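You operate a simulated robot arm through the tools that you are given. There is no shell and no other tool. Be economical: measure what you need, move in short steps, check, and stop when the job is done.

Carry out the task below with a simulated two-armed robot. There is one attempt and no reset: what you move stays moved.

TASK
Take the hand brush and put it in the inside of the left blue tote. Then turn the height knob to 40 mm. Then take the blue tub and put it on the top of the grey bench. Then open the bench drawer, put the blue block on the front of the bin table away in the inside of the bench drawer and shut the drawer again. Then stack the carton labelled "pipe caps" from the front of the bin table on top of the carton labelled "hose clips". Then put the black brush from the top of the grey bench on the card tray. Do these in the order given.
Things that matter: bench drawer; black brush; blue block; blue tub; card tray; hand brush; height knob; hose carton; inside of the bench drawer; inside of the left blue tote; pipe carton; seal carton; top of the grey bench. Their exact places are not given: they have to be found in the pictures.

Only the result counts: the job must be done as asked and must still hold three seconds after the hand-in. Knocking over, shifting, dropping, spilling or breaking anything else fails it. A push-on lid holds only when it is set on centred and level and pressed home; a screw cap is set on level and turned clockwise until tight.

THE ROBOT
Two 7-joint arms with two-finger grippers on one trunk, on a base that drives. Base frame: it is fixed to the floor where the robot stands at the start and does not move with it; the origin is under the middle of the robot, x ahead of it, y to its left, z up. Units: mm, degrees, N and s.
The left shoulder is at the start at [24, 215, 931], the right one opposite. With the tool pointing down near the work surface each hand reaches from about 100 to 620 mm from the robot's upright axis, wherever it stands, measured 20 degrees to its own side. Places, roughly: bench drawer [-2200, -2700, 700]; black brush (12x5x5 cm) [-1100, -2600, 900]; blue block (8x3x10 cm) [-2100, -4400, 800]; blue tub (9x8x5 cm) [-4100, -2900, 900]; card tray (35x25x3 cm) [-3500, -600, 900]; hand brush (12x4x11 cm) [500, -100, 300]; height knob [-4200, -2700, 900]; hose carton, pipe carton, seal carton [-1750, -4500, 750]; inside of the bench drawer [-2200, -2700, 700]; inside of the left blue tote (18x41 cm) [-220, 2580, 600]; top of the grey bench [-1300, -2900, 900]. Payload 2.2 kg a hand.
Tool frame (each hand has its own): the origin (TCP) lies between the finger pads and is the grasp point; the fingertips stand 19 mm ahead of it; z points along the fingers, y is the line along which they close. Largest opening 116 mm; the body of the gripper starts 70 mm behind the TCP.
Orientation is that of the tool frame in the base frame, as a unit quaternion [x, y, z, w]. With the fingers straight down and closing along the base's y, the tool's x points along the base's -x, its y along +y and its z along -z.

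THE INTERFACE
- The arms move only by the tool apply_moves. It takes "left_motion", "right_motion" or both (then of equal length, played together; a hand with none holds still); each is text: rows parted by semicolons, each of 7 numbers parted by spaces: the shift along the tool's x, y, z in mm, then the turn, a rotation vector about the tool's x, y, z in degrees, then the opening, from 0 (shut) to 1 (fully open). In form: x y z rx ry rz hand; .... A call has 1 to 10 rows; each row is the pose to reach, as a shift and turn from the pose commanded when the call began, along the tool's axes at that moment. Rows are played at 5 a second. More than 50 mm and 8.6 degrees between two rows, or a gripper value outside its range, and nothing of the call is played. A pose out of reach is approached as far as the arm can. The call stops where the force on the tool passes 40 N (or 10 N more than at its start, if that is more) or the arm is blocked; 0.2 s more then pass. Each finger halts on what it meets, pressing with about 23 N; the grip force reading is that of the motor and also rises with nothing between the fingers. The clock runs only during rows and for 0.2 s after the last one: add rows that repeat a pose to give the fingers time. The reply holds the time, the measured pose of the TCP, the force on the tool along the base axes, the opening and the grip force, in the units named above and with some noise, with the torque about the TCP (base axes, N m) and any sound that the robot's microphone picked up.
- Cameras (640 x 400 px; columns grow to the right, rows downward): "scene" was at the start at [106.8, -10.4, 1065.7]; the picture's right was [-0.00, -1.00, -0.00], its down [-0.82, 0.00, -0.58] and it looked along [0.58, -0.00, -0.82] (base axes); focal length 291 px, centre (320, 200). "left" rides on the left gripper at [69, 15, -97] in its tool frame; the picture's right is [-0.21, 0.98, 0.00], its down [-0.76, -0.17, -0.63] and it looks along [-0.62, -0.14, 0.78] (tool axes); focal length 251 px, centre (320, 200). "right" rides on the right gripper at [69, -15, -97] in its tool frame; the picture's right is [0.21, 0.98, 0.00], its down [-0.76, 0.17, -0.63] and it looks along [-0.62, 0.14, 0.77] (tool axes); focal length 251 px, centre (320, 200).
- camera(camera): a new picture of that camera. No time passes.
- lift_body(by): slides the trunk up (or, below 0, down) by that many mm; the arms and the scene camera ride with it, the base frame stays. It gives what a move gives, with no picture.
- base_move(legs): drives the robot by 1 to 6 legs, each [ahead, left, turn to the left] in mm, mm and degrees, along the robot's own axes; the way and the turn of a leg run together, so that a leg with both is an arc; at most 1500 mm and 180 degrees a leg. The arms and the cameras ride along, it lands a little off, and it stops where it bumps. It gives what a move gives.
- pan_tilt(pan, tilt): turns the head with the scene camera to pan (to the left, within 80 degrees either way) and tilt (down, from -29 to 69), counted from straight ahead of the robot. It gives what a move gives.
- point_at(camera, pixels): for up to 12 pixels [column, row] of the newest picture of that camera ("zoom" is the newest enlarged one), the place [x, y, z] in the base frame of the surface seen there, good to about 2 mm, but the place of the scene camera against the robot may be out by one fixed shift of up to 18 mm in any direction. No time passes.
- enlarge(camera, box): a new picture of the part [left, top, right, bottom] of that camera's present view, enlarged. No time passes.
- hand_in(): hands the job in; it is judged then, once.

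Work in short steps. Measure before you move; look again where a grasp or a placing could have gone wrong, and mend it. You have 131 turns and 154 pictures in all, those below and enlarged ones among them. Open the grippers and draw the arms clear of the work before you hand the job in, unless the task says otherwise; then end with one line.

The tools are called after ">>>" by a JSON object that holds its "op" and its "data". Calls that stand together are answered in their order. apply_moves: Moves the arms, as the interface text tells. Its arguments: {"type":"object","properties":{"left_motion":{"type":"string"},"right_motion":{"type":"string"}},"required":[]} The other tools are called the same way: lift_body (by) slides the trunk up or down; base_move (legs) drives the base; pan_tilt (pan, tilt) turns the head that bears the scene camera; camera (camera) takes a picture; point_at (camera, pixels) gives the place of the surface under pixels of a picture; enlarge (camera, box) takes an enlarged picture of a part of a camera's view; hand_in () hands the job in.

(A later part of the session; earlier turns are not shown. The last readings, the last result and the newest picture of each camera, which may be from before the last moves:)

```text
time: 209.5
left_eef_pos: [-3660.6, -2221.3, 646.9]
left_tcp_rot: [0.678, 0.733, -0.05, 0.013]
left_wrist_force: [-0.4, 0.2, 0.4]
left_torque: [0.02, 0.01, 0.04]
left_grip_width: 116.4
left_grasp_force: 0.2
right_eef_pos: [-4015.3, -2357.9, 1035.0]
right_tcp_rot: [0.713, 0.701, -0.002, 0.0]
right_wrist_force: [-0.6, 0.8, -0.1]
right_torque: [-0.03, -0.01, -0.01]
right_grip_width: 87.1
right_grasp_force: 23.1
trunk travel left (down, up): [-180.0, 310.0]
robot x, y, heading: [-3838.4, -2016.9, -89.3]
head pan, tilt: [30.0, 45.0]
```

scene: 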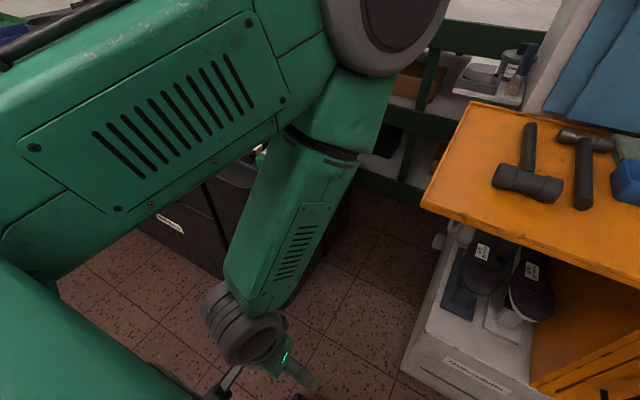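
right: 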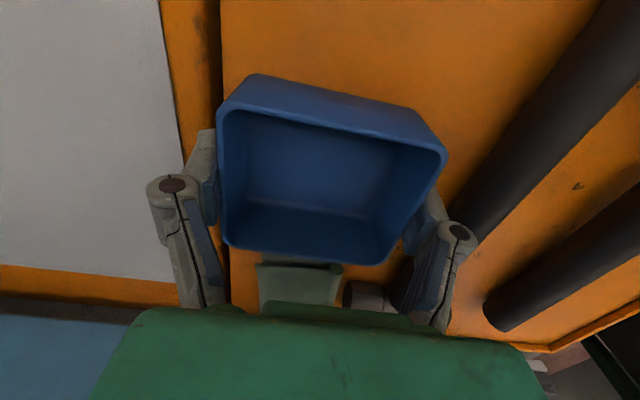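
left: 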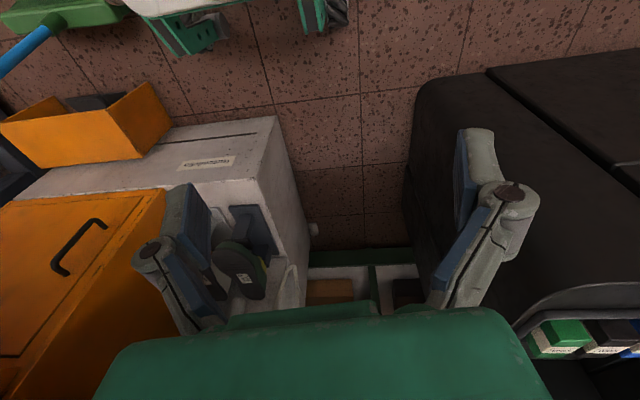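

Still held. I back off further and check the broom, then sidestep left toward the grey bench.

>>> {"op": "base_move", "data": {"legs": [[-250, 0, 0]]}}

>>> {"op": "pan_tilt", "data": {"pan": -35, "tilt": 30}}

>>> {"op": "camera", "data": {"camera": "scene"}}

>>> {"op": "base_move", "data": {"legs": [[0, 1200, 0], [0, 1000, 0]]}}

>>> {"op": "pan_tilt", "data": {"pan": 10, "tilt": 30}}

>>> {"op": "camera", "data": {"camera": "scene"}}

```text
time: 211.4
left_eef_pos: [-3664.1, -1974.6, 647.4]
left_tcp_rot: [0.679, 0.732, -0.053, 0.014]
left_wrist_force: [-0.6, -0.2, 1.0]
left_torque: [0.01, -0.01, 0.03]
left_grip_width: 115.9
left_grasp_force: 0.0
right_eef_pos: [-4017.7, -2107.1, 1035.7]
right_tcp_rot: [0.713, 0.701, -0.004, 0.0]
right_wrist_force: [-0.3, 0.0, -1.1]
right_torque: [-0.02, -0.01, 0.02]
right_grip_width: 87.1
right_grasp_force: 23.1
trunk travel left (down, up): [-180.0, 310.0]
robot x, y, heading: [-3847.1, -1765.0, -89.3]
head pan, tilt: [30.0, 45.0]
```

```text
time: 212.7
left_eef_pos: [-3665.0, -1974.8, 647.7]
left_tcp_rot: [0.678, 0.732, -0.056, 0.014]
left_wrist_force: [0.4, 0.1, 1.2]
left_torque: [0.01, -0.01, 0.02]
left_grip_width: 115.9
left_grasp_force: 0.1
right_eef_pos: [-4015.3, -2104.3, 1035.4]
right_tcp_rot: [0.713, 0.701, -0.004, 0.001]
right_wrist_force: [-0.1, -0.1, -0.6]
right_torque: [0.0, 0.0, -0.01]
right_grip_width: 87.2
right_grasp_force: 22.7
trunk travel left (down, up): [-180.0, 310.0]
robot x, y, heading: [-3842.1, -1771.9, -89.5]
head pan, tilt: [-35.0, 30.0]
```

```text
76 pictures are left
```

scene: 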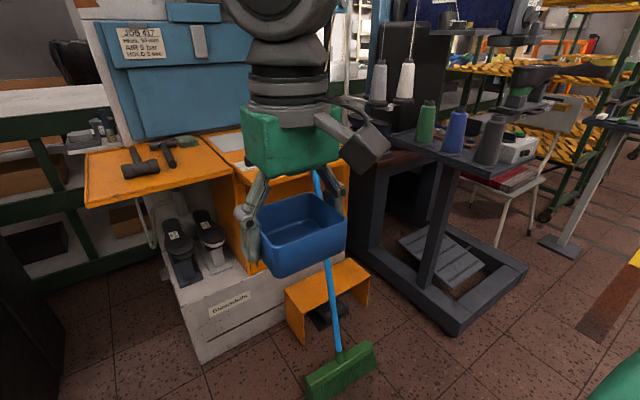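

```text
time: 223.6
left_eef_pos: [-1462.8, -1955.3, 649.3]
left_tcp_rot: [0.681, 0.731, -0.053, 0.017]
left_wrist_force: [0.0, 0.0, 0.7]
left_torque: [0.0, -0.04, 0.02]
left_grip_width: 116.0
left_grasp_force: 0.1
right_eef_pos: [-1819.1, -2085.2, 1033.9]
right_tcp_rot: [0.716, 0.698, -0.001, 0.004]
right_wrist_force: [-0.3, 0.0, -0.5]
right_torque: [0.03, -0.11, -0.01]
right_grip_width: 86.6
right_grasp_force: 23.0
trunk travel left (down, up): [-180.0, 310.0]
robot x, y, heading: [-1637.4, -1751.3, -89.8]
head pan, tilt: [-35.0, 30.0]
```

```text
time: 224.8
left_eef_pos: [-1456.8, -1957.2, 646.4]
left_tcp_rot: [0.68, 0.731, -0.059, 0.015]
left_wrist_force: [0.4, -0.2, 0.1]
left_torque: [-0.06, 0.03, 0.03]
left_grip_width: 116.2
left_grasp_force: 0.0
right_eef_pos: [-1806.4, -2082.9, 1035.9]
right_tcp_rot: [0.715, 0.699, -0.006, 0.0]
right_wrist_force: [-0.4, -0.2, -1.1]
right_torque: [-0.04, 0.05, 0.01]
right_grip_width: 86.7
right_grasp_force: 23.7
trunk travel left (down, up): [-180.0, 310.0]
robot x, y, heading: [-1636.0, -1745.5, -89.8]
head pan, tilt: [10.0, 30.0]
```

```text
75 pictures are left
```

scene: 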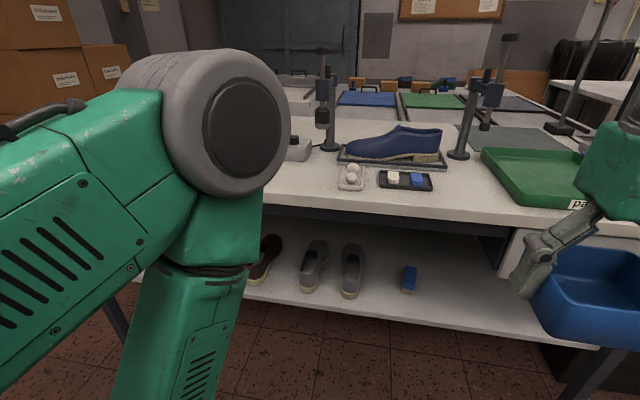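

The broom still stands. The bench is ahead; I look for a free spot on its front part, e.g. (455,195).

>>> {"op": "enlarge", "data": {"camera": "scene", "box": [260, 60, 640, 300]}}

>>> {"op": "point_at", "data": {"camera": "scene", "pixels": [[460, 195], [460, 215], [435, 183], [490, 180], [440, 150], [460, 155], [350, 178], [300, 195], [500, 205], [405, 190], [320, 125], [560, 205]]}}

```text
1.67 times, centred on (450, 180) of scene
```

zoom: 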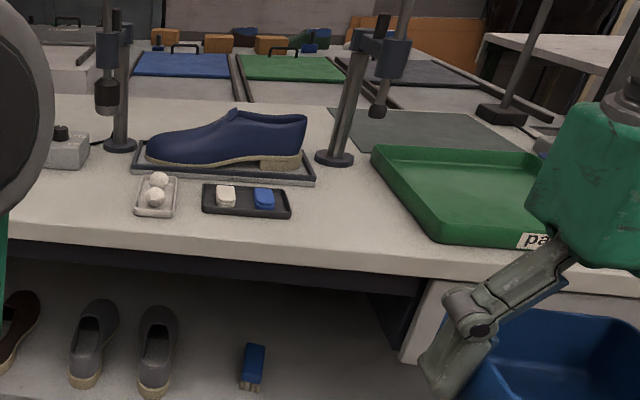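

```text
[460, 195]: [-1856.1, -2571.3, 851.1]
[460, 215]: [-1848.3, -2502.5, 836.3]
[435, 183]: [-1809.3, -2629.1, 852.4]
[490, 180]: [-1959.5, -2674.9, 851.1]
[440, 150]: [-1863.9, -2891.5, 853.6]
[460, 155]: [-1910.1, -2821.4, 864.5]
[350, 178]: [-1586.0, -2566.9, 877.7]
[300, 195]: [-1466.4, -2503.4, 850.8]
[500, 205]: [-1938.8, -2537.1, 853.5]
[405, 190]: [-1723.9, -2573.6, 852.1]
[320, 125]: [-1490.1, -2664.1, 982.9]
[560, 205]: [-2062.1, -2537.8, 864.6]
```

Free spot on the bench: x between -1805 and -1960, y≈-2580, top z≈855. I drive ahead 300 and bring the tub over it.

>>> {"op": "base_move", "data": {"legs": [[300, 0, 0]]}}

>>> {"op": "apply_moves", "data": {"right_motion": "-20 -8 0 0 0 0 0.4; -60 -24 0 0 0 0 0.4; -100 -40 0 0 0 0 0.4; -140 -56 0 0 0 0 0.4; -180 -70 0 0 0 0 0.4; -195 -76 20 0 0 0 0.4; -195 -76 40 0 0 0 0.4; -195 -76 60 0 0 0 0.4; -195 -76 60 0 0 0 0.4"}}

>>> {"op": "camera", "data": {"camera": "right"}}

>>> {"op": "pan_tilt", "data": {"pan": -10, "tilt": 45}}

>>> {"op": "camera", "data": {"camera": "scene"}}

```text
time: 226.8
left_eef_pos: [-1459.4, -2256.3, 646.7]
left_tcp_rot: [0.681, 0.73, -0.056, 0.017]
left_wrist_force: [0.2, -0.1, -0.3]
left_torque: [0.0, 0.02, 0.0]
left_grip_width: 116.2
left_grasp_force: 0.1
right_eef_pos: [-1811.5, -2383.8, 1034.7]
right_tcp_rot: [0.716, 0.699, -0.004, 0.002]
right_wrist_force: [-0.6, 0.4, -0.5]
right_torque: [0.02, 0.0, -0.01]
right_grip_width: 86.6
right_grasp_force: 23.2
trunk travel left (down, up): [-180.0, 310.0]
robot x, y, heading: [-1636.1, -2049.0, -90.1]
head pan, tilt: [10.0, 30.0]
```

```text
time: 228.8
left_eef_pos: [-1460.4, -2256.9, 647.0]
left_tcp_rot: [0.68, 0.73, -0.061, 0.017]
left_wrist_force: [0.6, 0.3, -0.1]
left_torque: [-0.02, -0.02, 0.0]
left_grip_width: 116.2
left_grasp_force: 0.1
right_eef_pos: [-1891.6, -2575.5, 977.7]
right_tcp_rot: [0.716, 0.698, -0.005, 0.003]
right_wrist_force: [-0.4, 0.3, -0.2]
right_torque: [0.02, 0.0, 0.0]
right_grip_width: 86.4
right_grasp_force: 23.0
trunk travel left (down, up): [-180.0, 310.0]
robot x, y, heading: [-1637.3, -2050.1, -89.7]
head pan, tilt: [10.0, 30.0]
```

```text
73 pictures are left
```

right: 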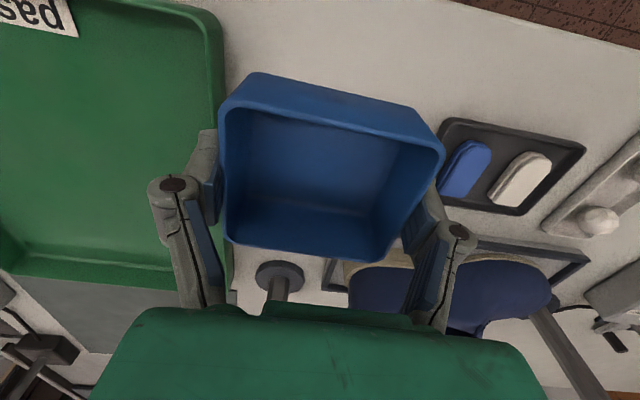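

```text
time: 229.6
left_eef_pos: [-1459.5, -2257.9, 646.0]
left_tcp_rot: [0.681, 0.73, -0.061, 0.017]
left_wrist_force: [-0.1, -0.7, -0.8]
left_torque: [0.0, 0.02, 0.0]
left_grip_width: 116.2
left_grasp_force: 0.0
right_eef_pos: [-1891.4, -2574.7, 978.4]
right_tcp_rot: [0.716, 0.698, -0.004, 0.003]
right_wrist_force: [0.0, 0.2, -0.5]
right_torque: [-0.03, 0.0, 0.02]
right_grip_width: 86.7
right_grasp_force: 23.2
trunk travel left (down, up): [-180.0, 310.0]
robot x, y, heading: [-1633.6, -2047.0, -89.8]
head pan, tilt: [-10.0, 45.0]
```

```text
72 pictures are left
```

scene: 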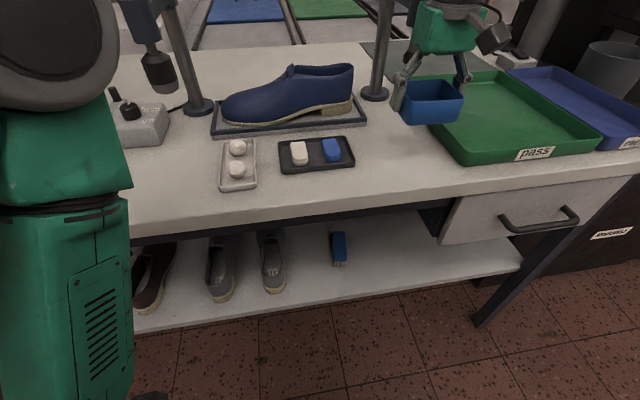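

Now I measure the green tray edge, chalk tray edge, and bench top with the right camera.

>>> {"op": "point_at", "data": {"camera": "right", "pixels": [[222, 100], [222, 60], [228, 250], [442, 170], [450, 125], [340, 60], [250, 60], [280, 270], [400, 80]]}}

>>> {"op": "point_at", "data": {"camera": "scene", "pixels": [[352, 150], [355, 165], [455, 155], [440, 125], [400, 180], [380, 140], [375, 95], [430, 110], [405, 120], [540, 215], [500, 205], [470, 210]]}}

```text
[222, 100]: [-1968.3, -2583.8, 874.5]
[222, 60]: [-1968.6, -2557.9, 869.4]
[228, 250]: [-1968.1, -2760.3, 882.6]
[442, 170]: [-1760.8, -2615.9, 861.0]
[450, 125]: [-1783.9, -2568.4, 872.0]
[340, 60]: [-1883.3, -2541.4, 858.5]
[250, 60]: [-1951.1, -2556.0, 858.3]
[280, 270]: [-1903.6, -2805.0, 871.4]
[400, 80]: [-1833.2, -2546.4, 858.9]
```

```text
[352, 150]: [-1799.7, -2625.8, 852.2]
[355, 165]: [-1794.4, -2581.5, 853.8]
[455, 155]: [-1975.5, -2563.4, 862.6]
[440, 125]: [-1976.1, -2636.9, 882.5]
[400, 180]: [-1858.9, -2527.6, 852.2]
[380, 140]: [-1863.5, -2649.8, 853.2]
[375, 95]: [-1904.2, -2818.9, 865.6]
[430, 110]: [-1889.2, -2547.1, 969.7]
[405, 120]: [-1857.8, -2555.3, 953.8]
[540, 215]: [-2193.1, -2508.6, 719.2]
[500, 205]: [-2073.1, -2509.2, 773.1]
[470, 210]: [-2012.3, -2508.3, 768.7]
```

Free gap centre is x≈-1880; top z 858.5. I lower to TCP 886 and release.

>>> {"op": "apply_moves", "data": {"right_motion": "-5 6 25 0 0 0 0.4; -10 11 50 0 0 0 0.4; -10 11 75 0 0 0 0.4; -10 11 88 0 0 0 0.4; -10 11 92 0 0 0 0.4; -10 11 92 0 0 0 0.4"}}

>>> {"op": "apply_moves", "data": {"right_motion": "0 0 0 0 0 0 0.88; 0 0 0 0 0 0 0.88; 0 0 -30 0 0 0 0.88; 0 0 -75 0 0 0 0.88; 0 0 -120 0 0 0 0.88; 0 0 -150 0 0 0 0.88"}}

>>> {"op": "camera", "data": {"camera": "right"}}

```text
time: 231.0
left_eef_pos: [-1459.9, -2257.3, 647.4]
left_tcp_rot: [0.681, 0.73, -0.061, 0.018]
left_wrist_force: [-0.8, 0.4, 0.8]
left_torque: [0.0, 0.01, -0.02]
left_grip_width: 115.9
left_grasp_force: 0.0
right_eef_pos: [-1881.7, -2586.8, 887.2]
right_tcp_rot: [0.716, 0.698, -0.007, 0.003]
right_wrist_force: [0.3, -1.0, 2.6]
right_torque: [0.13, 0.1, -0.01]
right_grip_width: 86.7
right_grasp_force: 22.9
trunk travel left (down, up): [-180.0, 310.0]
robot x, y, heading: [-1633.6, -2048.3, -89.7]
head pan, tilt: [-10.0, 45.0]
```

```text
time: 232.4
left_eef_pos: [-1459.5, -2256.4, 646.4]
left_tcp_rot: [0.681, 0.73, -0.06, 0.016]
left_wrist_force: [0.4, -0.7, -0.2]
left_torque: [-0.01, 0.04, 0.0]
left_grip_width: 115.8
left_grasp_force: 0.0
right_eef_pos: [-1881.1, -2584.9, 1040.2]
right_tcp_rot: [0.716, 0.699, -0.004, 0.002]
right_wrist_force: [1.1, 0.5, 0.5]
right_torque: [-0.01, 0.0, 0.0]
right_grip_width: 102.3
right_grasp_force: 0.2
trunk travel left (down, up): [-180.0, 310.0]
robot x, y, heading: [-1636.5, -2049.5, -89.9]
head pan, tilt: [-10.0, 45.0]
```

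```text
71 pictures are left
```

right: 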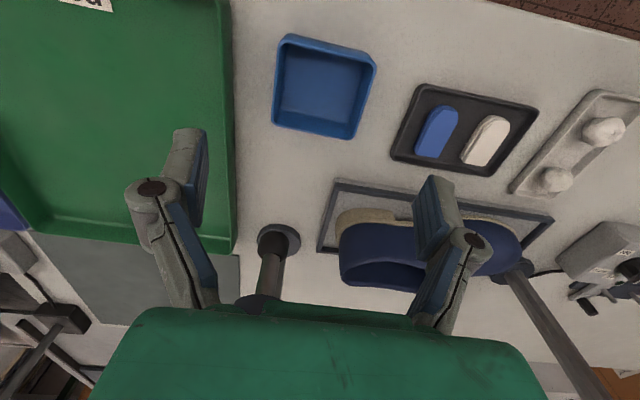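

The tub stands on the bench. Now the drawer: I draw the right hand back and sidestep right 380 mm, then look at the handle.

>>> {"op": "apply_moves", "data": {"right_motion": "40 0 0 0 0 0 0.5; 85 0 0 0 0 0 0.5; 130 0 0 0 0 0 0.5; 175 0 0 0 0 0 0.5; 215 10 0 0 0 0 0.5"}}

>>> {"op": "base_move", "data": {"legs": [[0, -380, 0]]}}

>>> {"op": "pan_tilt", "data": {"pan": -20, "tilt": 45}}

>>> {"op": "camera", "data": {"camera": "scene"}}

>>> {"op": "camera", "data": {"camera": "right"}}

```text
time: 233.6
left_eef_pos: [-1461.7, -2255.7, 648.5]
left_tcp_rot: [0.681, 0.73, -0.061, 0.017]
left_wrist_force: [0.3, 0.7, 0.0]
left_torque: [-0.01, 0.01, 0.0]
left_grip_width: 116.2
left_grasp_force: 0.1
right_eef_pos: [-1868.1, -2368.6, 1035.3]
right_tcp_rot: [0.715, 0.699, -0.005, 0.005]
right_wrist_force: [-0.2, 1.0, 0.2]
right_torque: [0.0, 0.01, 0.01]
right_grip_width: 58.1
right_grasp_force: 0.1
trunk travel left (down, up): [-180.0, 310.0]
robot x, y, heading: [-1637.3, -2049.2, -89.8]
head pan, tilt: [-10.0, 45.0]
```

```text
time: 236.0
left_eef_pos: [-1840.6, -2258.9, 647.0]
left_tcp_rot: [0.681, 0.729, -0.059, 0.017]
left_wrist_force: [-0.5, -0.1, 0.2]
left_torque: [-0.06, -0.03, 0.0]
left_grip_width: 116.2
left_grasp_force: 0.0
right_eef_pos: [-2248.0, -2371.4, 1034.4]
right_tcp_rot: [0.717, 0.697, -0.004, 0.003]
right_wrist_force: [-0.7, 0.6, 0.3]
right_torque: [0.01, -0.01, 0.01]
right_grip_width: 57.8
right_grasp_force: 0.2
trunk travel left (down, up): [-180.0, 310.0]
robot x, y, heading: [-2012.0, -2052.4, -89.8]
head pan, tilt: [-10.0, 45.0]
```

```text
time: 236.8
left_eef_pos: [-1841.6, -2260.3, 647.5]
left_tcp_rot: [0.681, 0.729, -0.063, 0.018]
left_wrist_force: [0.0, -0.2, -0.4]
left_torque: [0.03, -0.05, -0.02]
left_grip_width: 116.0
left_grasp_force: 0.1
right_eef_pos: [-2248.0, -2368.7, 1036.4]
right_tcp_rot: [0.716, 0.698, -0.005, 0.004]
right_wrist_force: [-0.3, -0.3, 0.9]
right_torque: [0.0, 0.01, 0.02]
right_grip_width: 57.9
right_grasp_force: 0.2
trunk travel left (down, up): [-180.0, 310.0]
robot x, y, heading: [-2016.1, -2049.4, -89.8]
head pan, tilt: [-20.0, 45.0]
```

```text
70 pictures are left
```

scene: 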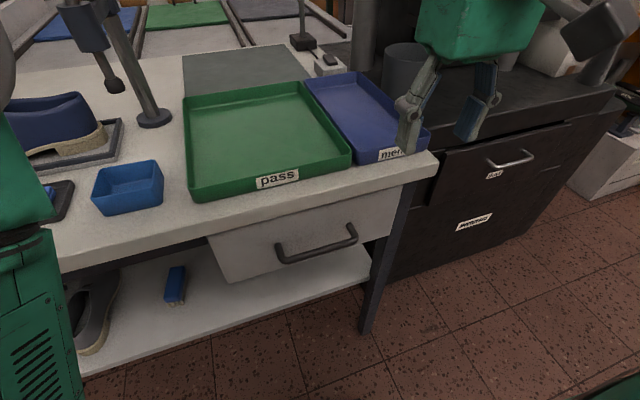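

```text
69 pictures are left
```

right: 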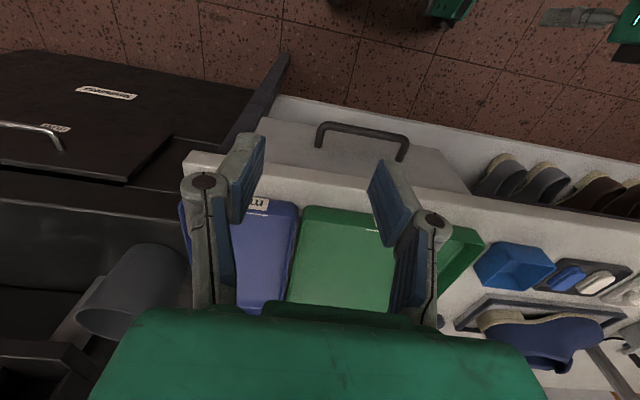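

I measure the handle bar and drawer front.

>>> {"op": "point_at", "data": {"camera": "right", "pixels": [[322, 125], [345, 126], [375, 133], [402, 142], [360, 129], [355, 150], [300, 150], [420, 160], [270, 125], [300, 175], [405, 155]]}}

>>> {"op": "enlarge", "data": {"camera": "right", "box": [250, 90, 490, 230]}}

>>> {"op": "point_at", "data": {"camera": "scene", "pixels": [[280, 255], [315, 245], [352, 232], [315, 225], [240, 265], [300, 200], [380, 215], [420, 160], [450, 200]]}}

```text
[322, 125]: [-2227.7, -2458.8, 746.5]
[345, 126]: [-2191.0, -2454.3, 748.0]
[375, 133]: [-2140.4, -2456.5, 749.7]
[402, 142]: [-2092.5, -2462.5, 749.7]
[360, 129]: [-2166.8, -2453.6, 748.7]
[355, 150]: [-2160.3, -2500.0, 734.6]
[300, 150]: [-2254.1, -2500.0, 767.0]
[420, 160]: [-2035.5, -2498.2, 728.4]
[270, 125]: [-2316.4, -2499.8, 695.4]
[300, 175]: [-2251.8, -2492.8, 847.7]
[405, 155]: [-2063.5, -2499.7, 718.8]
```

```text
2.67 times, centred on (370, 160) of right
```

zoom: 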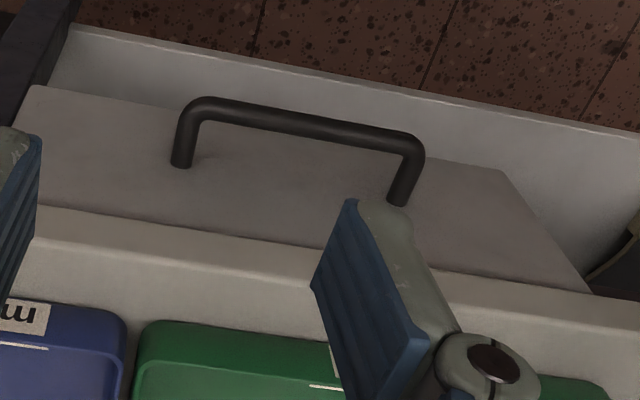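

```text
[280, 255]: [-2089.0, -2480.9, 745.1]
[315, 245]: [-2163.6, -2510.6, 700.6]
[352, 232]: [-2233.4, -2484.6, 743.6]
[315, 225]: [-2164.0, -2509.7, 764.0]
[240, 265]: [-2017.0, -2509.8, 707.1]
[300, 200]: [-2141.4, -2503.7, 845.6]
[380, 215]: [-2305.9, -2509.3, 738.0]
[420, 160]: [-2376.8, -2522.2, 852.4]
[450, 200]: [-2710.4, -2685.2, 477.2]
```

Bar: y≈-2459, z≈745, x -2227..-2092; drawer face y=-2500; bench edge y=-2493. I'll hook the shut fingers, tilted 12°, down behind the bar. First move above.

>>> {"op": "apply_moves", "data": {"right_motion": "-15 20 25 0 -4 0 0.2; -30 45 60 0 -8 0 0; -50 70 100 0 -12 0 0; -68 90 136 0 -12 0 0; -68 90 136 0 -12 0 0"}}

>>> {"op": "camera", "data": {"camera": "right"}}

```text
refused: row 3 steps farther than a row can; nothing moved
```

```text
67 pictures are left
```

right: 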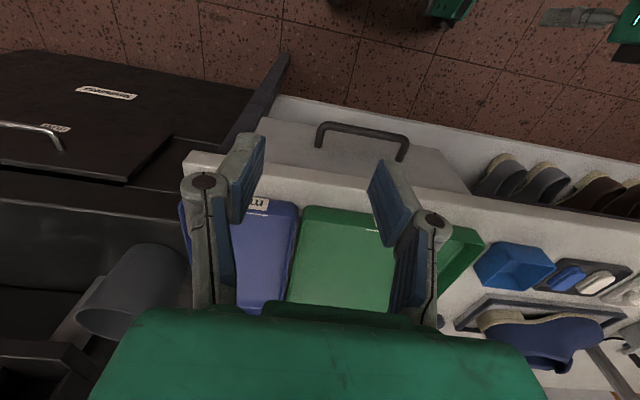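

One row was slightly too long; I split it into more rows.

>>> {"op": "apply_moves", "data": {"right_motion": "-10 15 20 0 -3 0 0.2; -22 30 42 0 -6 0 0; -34 45 65 0 -9 0 0; -46 60 88 0 -12 0 0; -57 75 112 0 -12 0 0; -68 90 136 0 -12 0 0; -68 90 136 0 -12 0 0"}}

>>> {"op": "camera", "data": {"camera": "right"}}

```text
time: 238.3
left_eef_pos: [-1839.5, -2259.4, 647.7]
left_tcp_rot: [0.68, 0.73, -0.063, 0.018]
left_wrist_force: [0.5, -0.3, 0.5]
left_torque: [-0.01, 0.0, -0.01]
left_grip_width: 115.8
left_grasp_force: 0.1
right_eef_pos: [-2156.6, -2441.6, 901.2]
right_tcp_rot: [0.712, 0.694, -0.081, 0.076]
right_wrist_force: [0.5, -0.6, 0.5]
right_torque: [-0.01, -0.04, -0.02]
right_grip_width: 0.2
right_grasp_force: 22.7
trunk travel left (down, up): [-180.0, 310.0]
robot x, y, heading: [-2018.5, -2049.5, -89.7]
head pan, tilt: [-20.0, 45.0]
```

```text
66 pictures are left
```

right: 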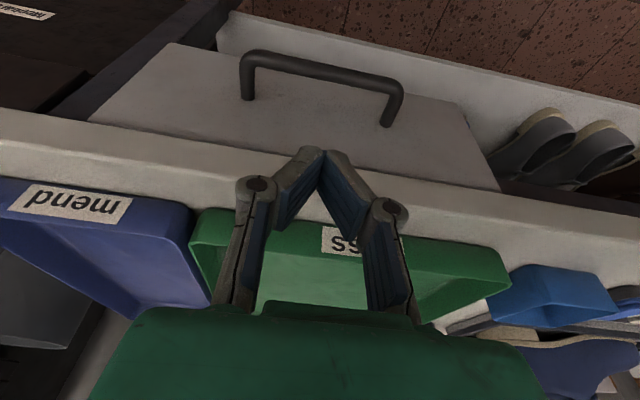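

I re-measure the bar from here.

>>> {"op": "point_at", "data": {"camera": "right", "pixels": [[320, 66], [280, 60], [360, 76], [320, 73], [320, 110], [320, 135], [320, 143], [247, 80], [388, 105]]}}

```text
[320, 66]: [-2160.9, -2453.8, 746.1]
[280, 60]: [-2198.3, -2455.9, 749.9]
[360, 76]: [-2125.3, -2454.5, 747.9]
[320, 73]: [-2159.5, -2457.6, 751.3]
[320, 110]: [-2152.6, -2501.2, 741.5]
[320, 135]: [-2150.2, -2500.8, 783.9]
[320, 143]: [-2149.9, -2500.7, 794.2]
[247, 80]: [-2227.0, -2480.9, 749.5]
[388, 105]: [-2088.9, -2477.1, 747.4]
```

I insert the fingers behind the bar in three steps.

>>> {"op": "apply_moves", "data": {"right_motion": "2 0 40 0 0 0 0; 3 0 80 0 0 0 0; 3.5 0 109 0 0 0 0; -5 0 111 0 0 0 0; -13 0 113 0 0 0 0; -8 0 136 0 0 0 0; -2.5 0 159 0 0 0 0; -2.5 0 159 0 0 0 0"}}

>>> {"op": "camera", "data": {"camera": "right"}}

```text
time: 239.8
left_eef_pos: [-1839.7, -2261.0, 646.6]
left_tcp_rot: [0.68, 0.73, -0.067, 0.018]
left_wrist_force: [0.9, 0.2, 0.0]
left_torque: [0.02, -0.01, 0.02]
left_grip_width: 116.0
left_grasp_force: 0.0
right_eef_pos: [-2156.0, -2481.4, 773.7]
right_tcp_rot: [0.714, 0.69, -0.08, 0.084]
right_wrist_force: [0.0, 0.0, -0.1]
right_torque: [0.0, -0.03, -0.04]
right_grip_width: 0.0
right_grasp_force: 23.3
trunk travel left (down, up): [-180.0, 310.0]
robot x, y, heading: [-2012.3, -2049.5, -89.9]
head pan, tilt: [-20.0, 45.0]
stopped in row 7 (right hand): the force on the tool passed its limit at 75 N (the readings are from after the stop); the commanded pose is now the measured one
```

```text
65 pictures are left
```

right: 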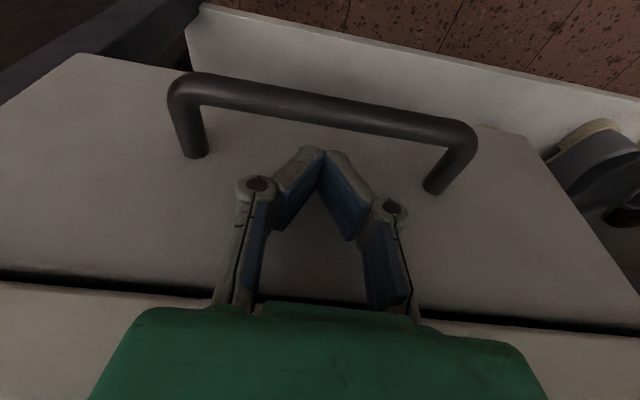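

The tool met something at z≈772. I measure bar and fingers in this picture.

>>> {"op": "point_at", "data": {"camera": "right", "pixels": [[322, 105], [322, 118], [315, 150], [330, 153], [322, 180], [322, 135], [300, 160], [350, 170], [322, 295], [322, 318], [180, 295], [320, 230]]}}

>>> {"op": "enlarge", "data": {"camera": "right", "box": [200, 60, 460, 240]}}

```text
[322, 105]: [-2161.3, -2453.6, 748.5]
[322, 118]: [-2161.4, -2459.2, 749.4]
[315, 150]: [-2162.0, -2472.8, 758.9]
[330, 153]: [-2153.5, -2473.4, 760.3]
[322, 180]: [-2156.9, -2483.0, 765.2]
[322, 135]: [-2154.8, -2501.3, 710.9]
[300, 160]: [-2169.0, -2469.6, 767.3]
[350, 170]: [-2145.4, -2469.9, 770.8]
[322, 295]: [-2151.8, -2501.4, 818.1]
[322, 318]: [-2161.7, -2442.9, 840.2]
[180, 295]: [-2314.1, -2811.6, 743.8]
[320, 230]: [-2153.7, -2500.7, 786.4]
```

```text
2.22 times, centred on (330, 150) of right
```

zoom: 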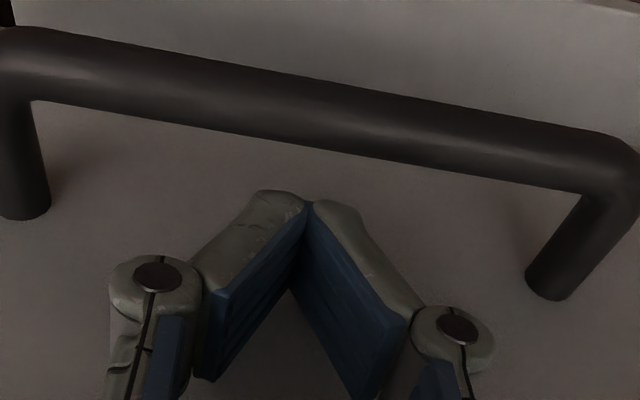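

The palm likely caught the bench edge. I'll back out and use a 30° tilt, entering along the finger axis.

>>> {"op": "apply_moves", "data": {"right_motion": "0 0 -25 0 0 0 0; 10 0 -45 0 0 0 0; 36 0 -71 0 -8 0 0; 36 0 -71 0 -16.5 0 0; 36 0 -71 0 -16.5 0 0"}}

>>> {"op": "camera", "data": {"camera": "right"}}

```text
time: 240.8
left_eef_pos: [-1840.2, -2262.2, 645.4]
left_tcp_rot: [0.68, 0.73, -0.067, 0.02]
left_wrist_force: [1.0, 0.1, 0.2]
left_torque: [-0.02, 0.07, 0.01]
left_grip_width: 116.0
left_grasp_force: 0.1
right_eef_pos: [-2150.7, -2436.5, 850.1]
right_tcp_rot: [0.731, 0.639, -0.115, 0.209]
right_wrist_force: [-1.5, -1.0, -4.0]
right_torque: [-0.04, -0.16, 0.06]
right_grip_width: 0.0
right_grasp_force: 23.2
trunk travel left (down, up): [-180.0, 310.0]
robot x, y, heading: [-2018.0, -2049.1, -89.9]
head pan, tilt: [-20.0, 45.0]
stopped in row 4 (right hand): the arm was blocked; the commanded pose is now the measured one
```

```text
63 pictures are left
```

right: 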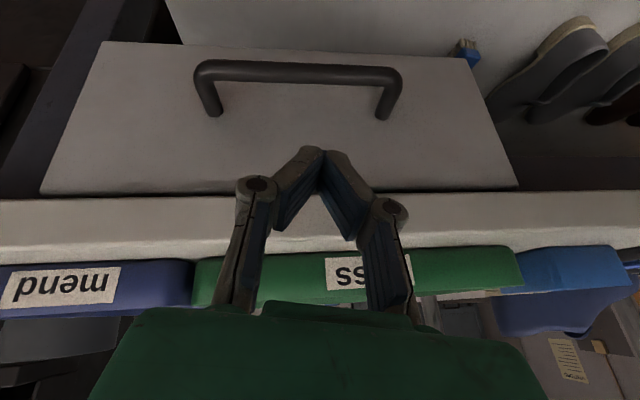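

The wrist got too near the body. I back the base 130 mm, then straighten the tool to a clean 30° tilt at the pre-pose.

>>> {"op": "base_move", "data": {"legs": [[-130, 0, 0]]}}

>>> {"op": "apply_moves", "data": {"right_motion": "-25 0 15 1.8 -1.1 -3 0; -50 0 32 3.6 -2.2 -6 0; -75 1 50 5.4 -3.4 -9.2 0; -98 1.5 68 5.4 -3.4 -9.2 0; -98 1.5 68 5.4 -3.4 -9.2 0"}}

>>> {"op": "camera", "data": {"camera": "right"}}

```text
time: 242.1
left_eef_pos: [-1841.6, -2131.2, 647.8]
left_tcp_rot: [0.68, 0.729, -0.071, 0.021]
left_wrist_force: [-1.0, 0.1, 0.4]
left_torque: [-0.02, 0.0, -0.02]
left_grip_width: 116.1
left_grasp_force: 0.0
right_eef_pos: [-2150.2, -2303.7, 851.7]
right_tcp_rot: [0.73, 0.64, -0.117, 0.21]
right_wrist_force: [-0.4, 1.0, -0.2]
right_torque: [-0.03, -0.01, 0.0]
right_grip_width: 0.0
right_grasp_force: 23.1
trunk travel left (down, up): [-180.0, 310.0]
robot x, y, heading: [-2018.4, -1916.3, -89.8]
head pan, tilt: [-20.0, 45.0]
```

```text
time: 243.3
left_eef_pos: [-1843.2, -2132.4, 647.4]
left_tcp_rot: [0.68, 0.73, -0.073, 0.023]
left_wrist_force: [0.7, 0.0, 0.1]
left_torque: [-0.04, 0.04, 0.02]
left_grip_width: 116.2
left_grasp_force: 0.0
right_eef_pos: [-2159.1, -2426.4, 847.9]
right_tcp_rot: [0.687, 0.674, -0.183, 0.199]
right_wrist_force: [0.2, 0.3, -0.5]
right_torque: [0.0, -0.03, -0.01]
right_grip_width: 0.0
right_grasp_force: 23.3
trunk travel left (down, up): [-180.0, 310.0]
robot x, y, heading: [-2017.6, -1921.1, -89.9]
head pan, tilt: [-20.0, 45.0]
```

```text
62 pictures are left
```

right: 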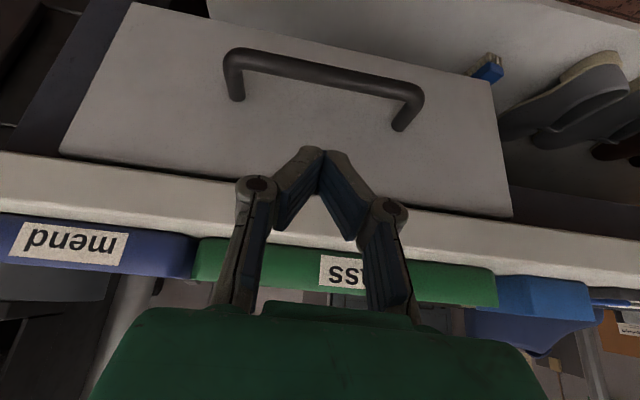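

Clean pose now. I slide along the finger axis behind the bar.

>>> {"op": "apply_moves", "data": {"right_motion": "6 0 20 0 0 0 0; 6 0 45 0 0 0 0; 6 0 70 0 0 0 0; 6 0 90 0 0 0 0; 6 0 103 0 0 0 0; 6 0 103 0 0 0 0"}}

>>> {"op": "camera", "data": {"camera": "right"}}

```text
time: 244.7
left_eef_pos: [-1842.8, -2132.2, 647.3]
left_tcp_rot: [0.68, 0.73, -0.072, 0.021]
left_wrist_force: [0.4, -0.4, -0.2]
left_torque: [-0.03, -0.01, 0.0]
left_grip_width: 116.1
left_grasp_force: 0.1
right_eef_pos: [-2164.0, -2472.5, 748.6]
right_tcp_rot: [0.692, 0.672, -0.182, 0.191]
right_wrist_force: [2.7, -2.5, 13.6]
right_torque: [0.15, 0.06, 0.13]
right_grip_width: 6.1
right_grasp_force: 28.4
trunk travel left (down, up): [-180.0, 310.0]
robot x, y, heading: [-2010.8, -1919.0, -89.9]
head pan, tilt: [-20.0, 45.0]
```

```text
61 pictures are left
```

right: 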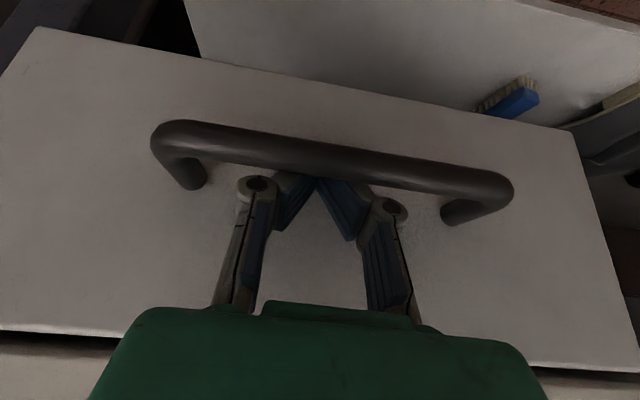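

The fingers are behind the bar. I pull straight back 200 mm.

>>> {"op": "apply_moves", "data": {"right_motion": "9 0 -5 0 0 0 0; 26 0 -16 0 0 0 0; 51 0 -31 0 0 0 0; 77 0 -47 0 0 0 0; 102 0 -62 0 0 0 0; 128 0 -78 0 0 0 0; 154 0 -94 0 0 0 0; 171 0 -104 0 0 0 0; 171 0 -104 0 0 0 0"}}

>>> {"op": "camera", "data": {"camera": "right"}}

>>> {"op": "camera", "data": {"camera": "scene"}}

```text
time: 245.1
left_eef_pos: [-1840.3, -2132.2, 646.8]
left_tcp_rot: [0.679, 0.73, -0.076, 0.021]
left_wrist_force: [0.7, -0.1, -0.8]
left_torque: [0.01, -0.02, 0.0]
left_grip_width: 115.9
left_grasp_force: 0.1
right_eef_pos: [-2163.5, -2469.9, 746.7]
right_tcp_rot: [0.692, 0.671, -0.184, 0.193]
right_wrist_force: [7.6, 1.2, 16.5]
right_torque: [0.47, 0.35, 0.25]
right_grip_width: 5.9
right_grasp_force: 28.3
trunk travel left (down, up): [-180.0, 310.0]
robot x, y, heading: [-2014.8, -1922.1, -89.6]
head pan, tilt: [-20.0, 45.0]
stopped in row 1 (right hand): the force on the tool passed its limit at 44 N (the readings are from after the stop); the commanded pose is now the measured one
```

```text
60 pictures are left
```

right: 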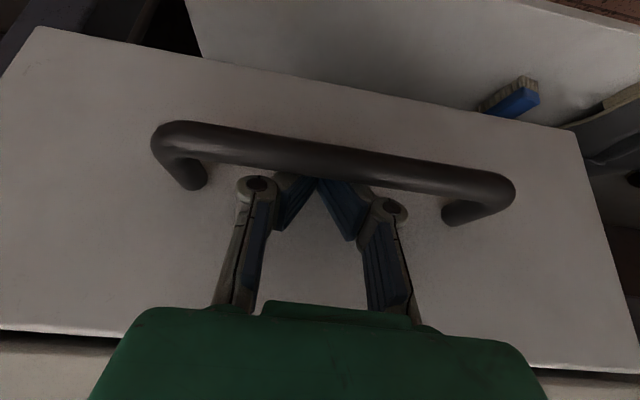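

```text
59 pictures are left
```

scene: 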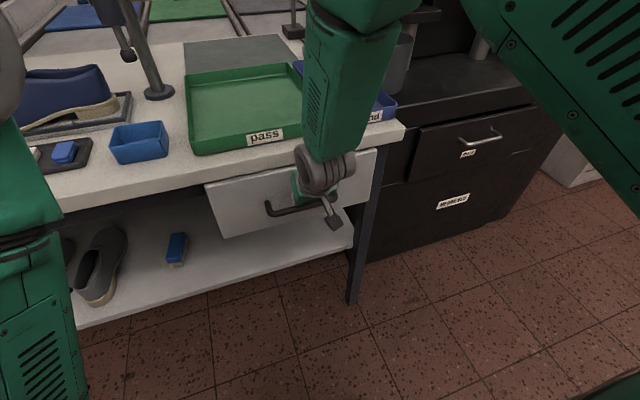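

There's a 16 N preload from being too deep. I ease out 8 mm along the axis first, then pull in the same manner.

>>> {"op": "apply_moves", "data": {"right_motion": "-3 0 -4 0 0 0 0; -3 0 -9 0 0 0 0; -3 0 -9 0 0 0 0"}}

>>> {"op": "apply_moves", "data": {"right_motion": "4 0 -2.5 0 0 0 0; 9 0 -5 0 0 0 0; 17 0 -10 0 0 0 0; 26 0 -16 0 0 0 0; 43 0 -26 0 0 0 0; 68 0 -42 0 0 0 0; 94 0 -57 0 0 0 0; 120 0 -73 0 0 0 0; 145 0 -88 0 0 0 0; 171 0 -104 0 0 0 0"}}

>>> {"op": "camera", "data": {"camera": "right"}}

```text
time: 245.9
left_eef_pos: [-1844.4, -2134.3, 646.4]
left_tcp_rot: [0.68, 0.729, -0.076, 0.022]
left_wrist_force: [0.2, 0.4, 0.5]
left_torque: [-0.03, 0.04, -0.01]
left_grip_width: 116.2
left_grasp_force: 0.0
right_eef_pos: [-2167.5, -2465.7, 753.6]
right_tcp_rot: [0.695, 0.67, -0.179, 0.191]
right_wrist_force: [0.5, -0.7, -1.0]
right_torque: [0.0, -0.02, 0.02]
right_grip_width: 0.0
right_grasp_force: 28.6
trunk travel left (down, up): [-180.0, 310.0]
robot x, y, heading: [-2016.8, -1917.5, -90.1]
head pan, tilt: [-20.0, 45.0]
```

```text
time: 247.2
left_eef_pos: [-1842.2, -2131.4, 645.6]
left_tcp_rot: [0.678, 0.731, -0.077, 0.022]
left_wrist_force: [-0.8, -0.3, 0.0]
left_torque: [0.02, -0.02, 0.0]
left_grip_width: 116.0
left_grasp_force: 0.0
right_eef_pos: [-2170.7, -2395.1, 747.2]
right_tcp_rot: [0.707, 0.659, -0.173, 0.189]
right_wrist_force: [10.4, 1.1, 18.9]
right_torque: [0.55, 0.33, 0.46]
right_grip_width: 6.0
right_grasp_force: 28.4
trunk travel left (down, up): [-180.0, 310.0]
robot x, y, heading: [-2014.7, -1920.3, -89.9]
head pan, tilt: [-20.0, 45.0]
stopped in row 6 (right hand): the force on the tool passed its limit at 46 N (the readings are from after the stop); the commanded pose is now the measured one
```

```text
58 pictures are left
```

right: 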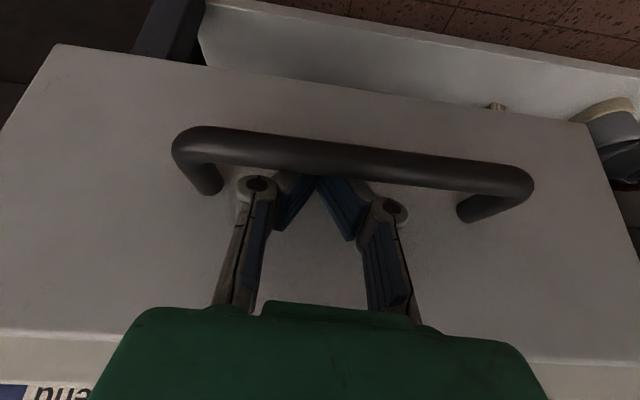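

It opened ~70 mm, then preload built up again. I ease up and pull on, with a slight upward trend.

>>> {"op": "apply_moves", "data": {"right_motion": "-3 0 -4 0 0 0 0; -3.5 0 -7 0 0 0 0; 5 -1 -12 0 0 0 0; 18 -1 -20 0 0 0 0; 35 -2 -31 0 0 0 0; 51 -3 -42 0 0 0 0; 68 -4 -53 0 0 0 0; 84 -5 -65 0 0 0 0; 101 -6 -76 0 0 0 0; 117 -7 -87 0 0 0 0"}}

>>> {"op": "camera", "data": {"camera": "right"}}

```text
time: 249.4
left_eef_pos: [-1844.5, -2132.5, 644.7]
left_tcp_rot: [0.679, 0.73, -0.077, 0.023]
left_wrist_force: [0.3, 0.0, -0.1]
left_torque: [-0.01, 0.02, 0.02]
left_grip_width: 116.2
left_grasp_force: 0.0
right_eef_pos: [-2165.2, -2267.8, 762.8]
right_tcp_rot: [0.734, 0.633, -0.15, 0.196]
right_wrist_force: [0.6, 0.4, -1.0]
right_torque: [-0.01, 0.01, -0.03]
right_grip_width: 0.0
right_grasp_force: 28.4
right hand out of reach, approached as far as the arm can: row 9, 10
trunk travel left (down, up): [-180.0, 310.0]
robot x, y, heading: [-2016.7, -1917.5, -89.9]
head pan, tilt: [-20.0, 45.0]
```

```text
57 pictures are left
```

right: 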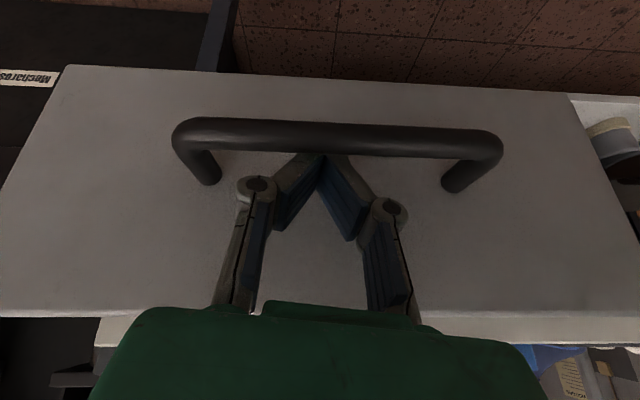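

The drawer is open about 195 mm. I withdraw the fingers along the axis and look.

>>> {"op": "apply_moves", "data": {"right_motion": "0 0 -30 0 0 0 0; 0 0 -65 0 0 0 0; -10 0 -100 0 5 0 0; -20 0 -135 0 12 0 0; -30 0 -170 0 20 0 0; -35 0 -190 0 27 0 0"}}

>>> {"op": "camera", "data": {"camera": "scene"}}

>>> {"op": "camera", "data": {"camera": "right"}}

```text
time: 250.1
left_eef_pos: [-1845.8, -2131.7, 646.5]
left_tcp_rot: [0.678, 0.73, -0.08, 0.023]
left_wrist_force: [-0.1, 0.1, -0.2]
left_torque: [0.01, 0.04, 0.01]
left_grip_width: 116.0
left_grasp_force: 0.1
right_eef_pos: [-2127.4, -2264.5, 837.9]
right_tcp_rot: [0.741, 0.628, -0.109, 0.213]
right_wrist_force: [0.1, -0.5, 0.2]
right_torque: [0.06, 0.01, -0.01]
right_grip_width: 0.1
right_grasp_force: 28.3
right hand out of reach, approached as far as the arm can: row 1, 2, 3
trunk travel left (down, up): [-180.0, 310.0]
robot x, y, heading: [-2014.5, -1918.8, -89.6]
head pan, tilt: [-20.0, 45.0]
stopped in row 3 (right hand): the arm was blocked; the commanded pose is now the measured one
```

```text
56 pictures are left
```

scene: 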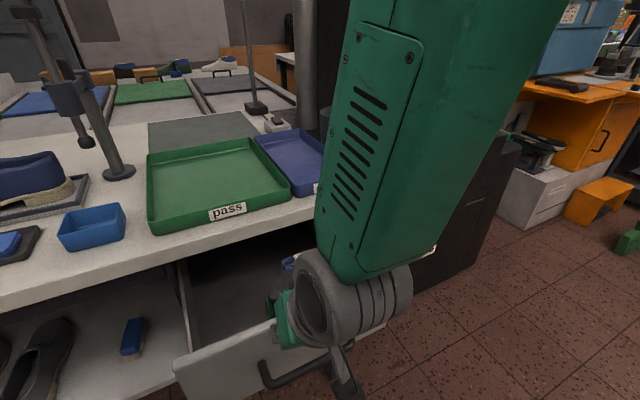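

```text
55 pictures are left
```

right: 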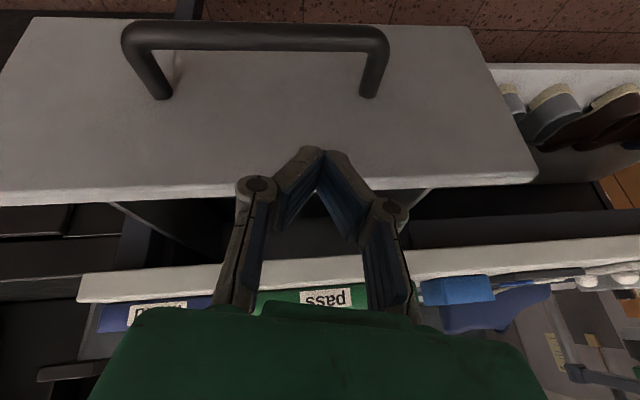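

Out of the handle. I straighten the right hand to vertical and raise it, and meanwhile survey the bin table behind the bench.

>>> {"op": "apply_moves", "data": {"right_motion": "-33 -4 -19 1.7 5.3 -1.9 0.3; -66 -8 -38 3.4 10.6 -3.7 0.5; -99 -12 -57 5.1 15.9 -5.6 0.8; -132 -16 -76 6.8 21.1 -7.4 1; -164 -19 -94 8.5 26.4 -9.3 1; -164 -19 -94 8.5 26.4 -9.3 1"}}

>>> {"op": "pan_tilt", "data": {"pan": 0, "tilt": 12}}

>>> {"op": "lift_body", "data": {"by": 250}}

>>> {"op": "camera", "data": {"camera": "scene"}}

>>> {"op": "point_at", "data": {"camera": "scene", "pixels": [[100, 200], [200, 200], [300, 200], [300, 150], [200, 150], [100, 150], [400, 200], [500, 200], [300, 250], [200, 250]]}}

```text
time: 251.5
left_eef_pos: [-1843.9, -2132.9, 646.6]
left_tcp_rot: [0.677, 0.731, -0.08, 0.024]
left_wrist_force: [0.5, -0.2, 0.4]
left_torque: [-0.03, -0.02, 0.01]
left_grip_width: 116.1
left_grasp_force: 0.2
right_eef_pos: [-2186.0, -2365.2, 989.9]
right_tcp_rot: [0.704, 0.71, -0.004, 0.0]
right_wrist_force: [0.1, -0.9, 0.4]
right_torque: [-0.02, 0.01, 0.02]
right_grip_width: 116.3
right_grasp_force: 0.1
trunk travel left (down, up): [-180.0, 310.0]
robot x, y, heading: [-2014.3, -1917.9, -89.5]
head pan, tilt: [-20.0, 45.0]
```

```text
time: 252.5
left_eef_pos: [-1845.6, -2134.1, 644.2]
left_tcp_rot: [0.678, 0.73, -0.081, 0.025]
left_wrist_force: [0.0, 0.7, -0.3]
left_torque: [-0.01, -0.01, 0.0]
left_grip_width: 116.1
left_grasp_force: 0.0
right_eef_pos: [-2185.5, -2365.8, 988.9]
right_tcp_rot: [0.706, 0.708, -0.003, 0.0]
right_wrist_force: [0.5, 1.2, -0.8]
right_torque: [-0.01, -0.02, 0.03]
right_grip_width: 116.2
right_grasp_force: 0.1
trunk travel left (down, up): [-180.0, 310.0]
robot x, y, heading: [-2018.0, -1919.8, -89.9]
head pan, tilt: [0.0, 12.0]
```

```text
time: 255.1
left_eef_pos: [-1845.1, -2133.9, 895.8]
left_tcp_rot: [0.677, 0.731, -0.081, 0.024]
left_wrist_force: [-0.8, -0.1, 0.7]
left_torque: [-0.07, 0.02, 0.04]
left_grip_width: 116.0
left_grasp_force: 0.1
right_eef_pos: [-2186.7, -2366.9, 1238.3]
right_tcp_rot: [0.706, 0.709, -0.003, 0.001]
right_wrist_force: [0.6, 0.0, 0.1]
right_torque: [-0.02, -0.01, 0.0]
right_grip_width: 115.9
right_grasp_force: 0.2
trunk travel left (down, up): [-430.0, 60.0]
robot x, y, heading: [-2011.0, -1920.8, -89.5]
head pan, tilt: [0.0, 12.0]
```

```text
54 pictures are left
```

scene: 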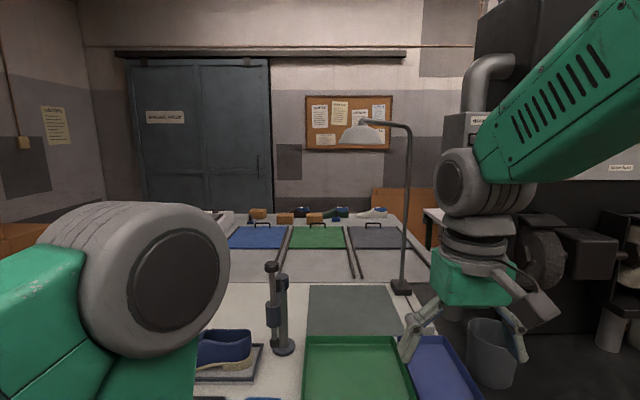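

```text
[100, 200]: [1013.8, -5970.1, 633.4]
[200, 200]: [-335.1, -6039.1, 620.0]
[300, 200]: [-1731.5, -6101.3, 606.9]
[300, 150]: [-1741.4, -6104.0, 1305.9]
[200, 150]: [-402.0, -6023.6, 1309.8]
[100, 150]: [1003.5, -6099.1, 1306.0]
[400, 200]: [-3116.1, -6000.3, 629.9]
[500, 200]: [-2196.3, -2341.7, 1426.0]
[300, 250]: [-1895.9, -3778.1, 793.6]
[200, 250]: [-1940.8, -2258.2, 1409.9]
```

The blocks stand at the far (south) side of the bin table; I must go round the east end of the bench. I sidestep left and look down that way.

>>> {"op": "base_move", "data": {"legs": [[0, 1300, 0], [0, 700, 0]]}}

>>> {"op": "pan_tilt", "data": {"pan": -12, "tilt": 22}}

>>> {"op": "camera", "data": {"camera": "scene"}}

>>> {"op": "point_at", "data": {"camera": "scene", "pixels": [[250, 150], [300, 180], [350, 180], [400, 200], [450, 150], [280, 120], [320, 250], [420, 260], [380, 150], [480, 260], [260, 200], [350, 130]]}}

```text
time: 265.1
left_eef_pos: [143.2, -2122.7, 897.0]
left_tcp_rot: [0.676, 0.732, -0.079, 0.026]
left_wrist_force: [-0.7, -1.4, 0.8]
left_torque: [0.04, -0.06, 0.02]
left_grip_width: 115.9
left_grasp_force: 0.0
right_eef_pos: [-201.2, -2354.7, 1237.3]
right_tcp_rot: [0.706, 0.708, -0.001, 0.002]
right_wrist_force: [0.0, 0.6, -0.4]
right_torque: [0.01, -0.06, -0.03]
right_grip_width: 116.1
right_grasp_force: 0.0
trunk travel left (down, up): [-430.0, 60.0]
robot x, y, heading: [-23.3, -1911.5, -89.7]
head pan, tilt: [0.0, 12.0]
```

```text
time: 265.8
left_eef_pos: [150.2, -2122.5, 894.9]
left_tcp_rot: [0.673, 0.735, -0.08, 0.023]
left_wrist_force: [-0.2, 0.0, -0.5]
left_torque: [-0.01, 0.01, -0.01]
left_grip_width: 116.1
left_grasp_force: 0.1
right_eef_pos: [-191.0, -2352.0, 1239.8]
right_tcp_rot: [0.706, 0.708, -0.004, 0.001]
right_wrist_force: [0.6, 0.9, 0.5]
right_torque: [0.02, -0.01, -0.01]
right_grip_width: 115.9
right_grasp_force: 0.1
trunk travel left (down, up): [-430.0, 60.0]
robot x, y, heading: [-22.0, -1908.5, -90.0]
head pan, tilt: [-12.0, 22.0]
```

```text
53 pictures are left
```

scene: 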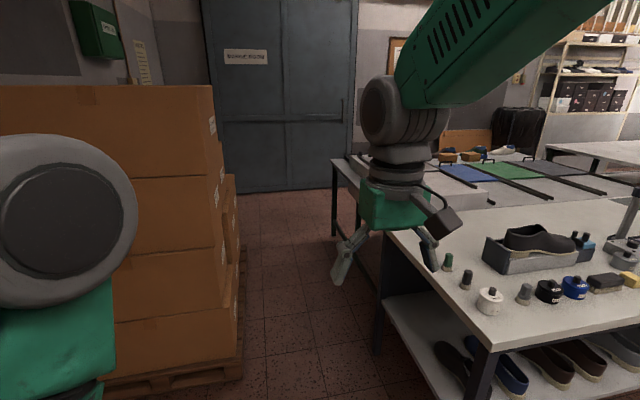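

```text
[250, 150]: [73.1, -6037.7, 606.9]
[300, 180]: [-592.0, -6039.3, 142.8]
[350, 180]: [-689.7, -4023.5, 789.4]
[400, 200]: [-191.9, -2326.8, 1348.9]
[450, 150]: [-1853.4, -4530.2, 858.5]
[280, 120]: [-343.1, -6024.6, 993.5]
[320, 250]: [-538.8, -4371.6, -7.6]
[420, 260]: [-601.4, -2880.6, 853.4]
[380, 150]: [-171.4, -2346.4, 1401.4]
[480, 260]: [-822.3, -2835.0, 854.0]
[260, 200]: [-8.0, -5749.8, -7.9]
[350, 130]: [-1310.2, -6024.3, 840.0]
```

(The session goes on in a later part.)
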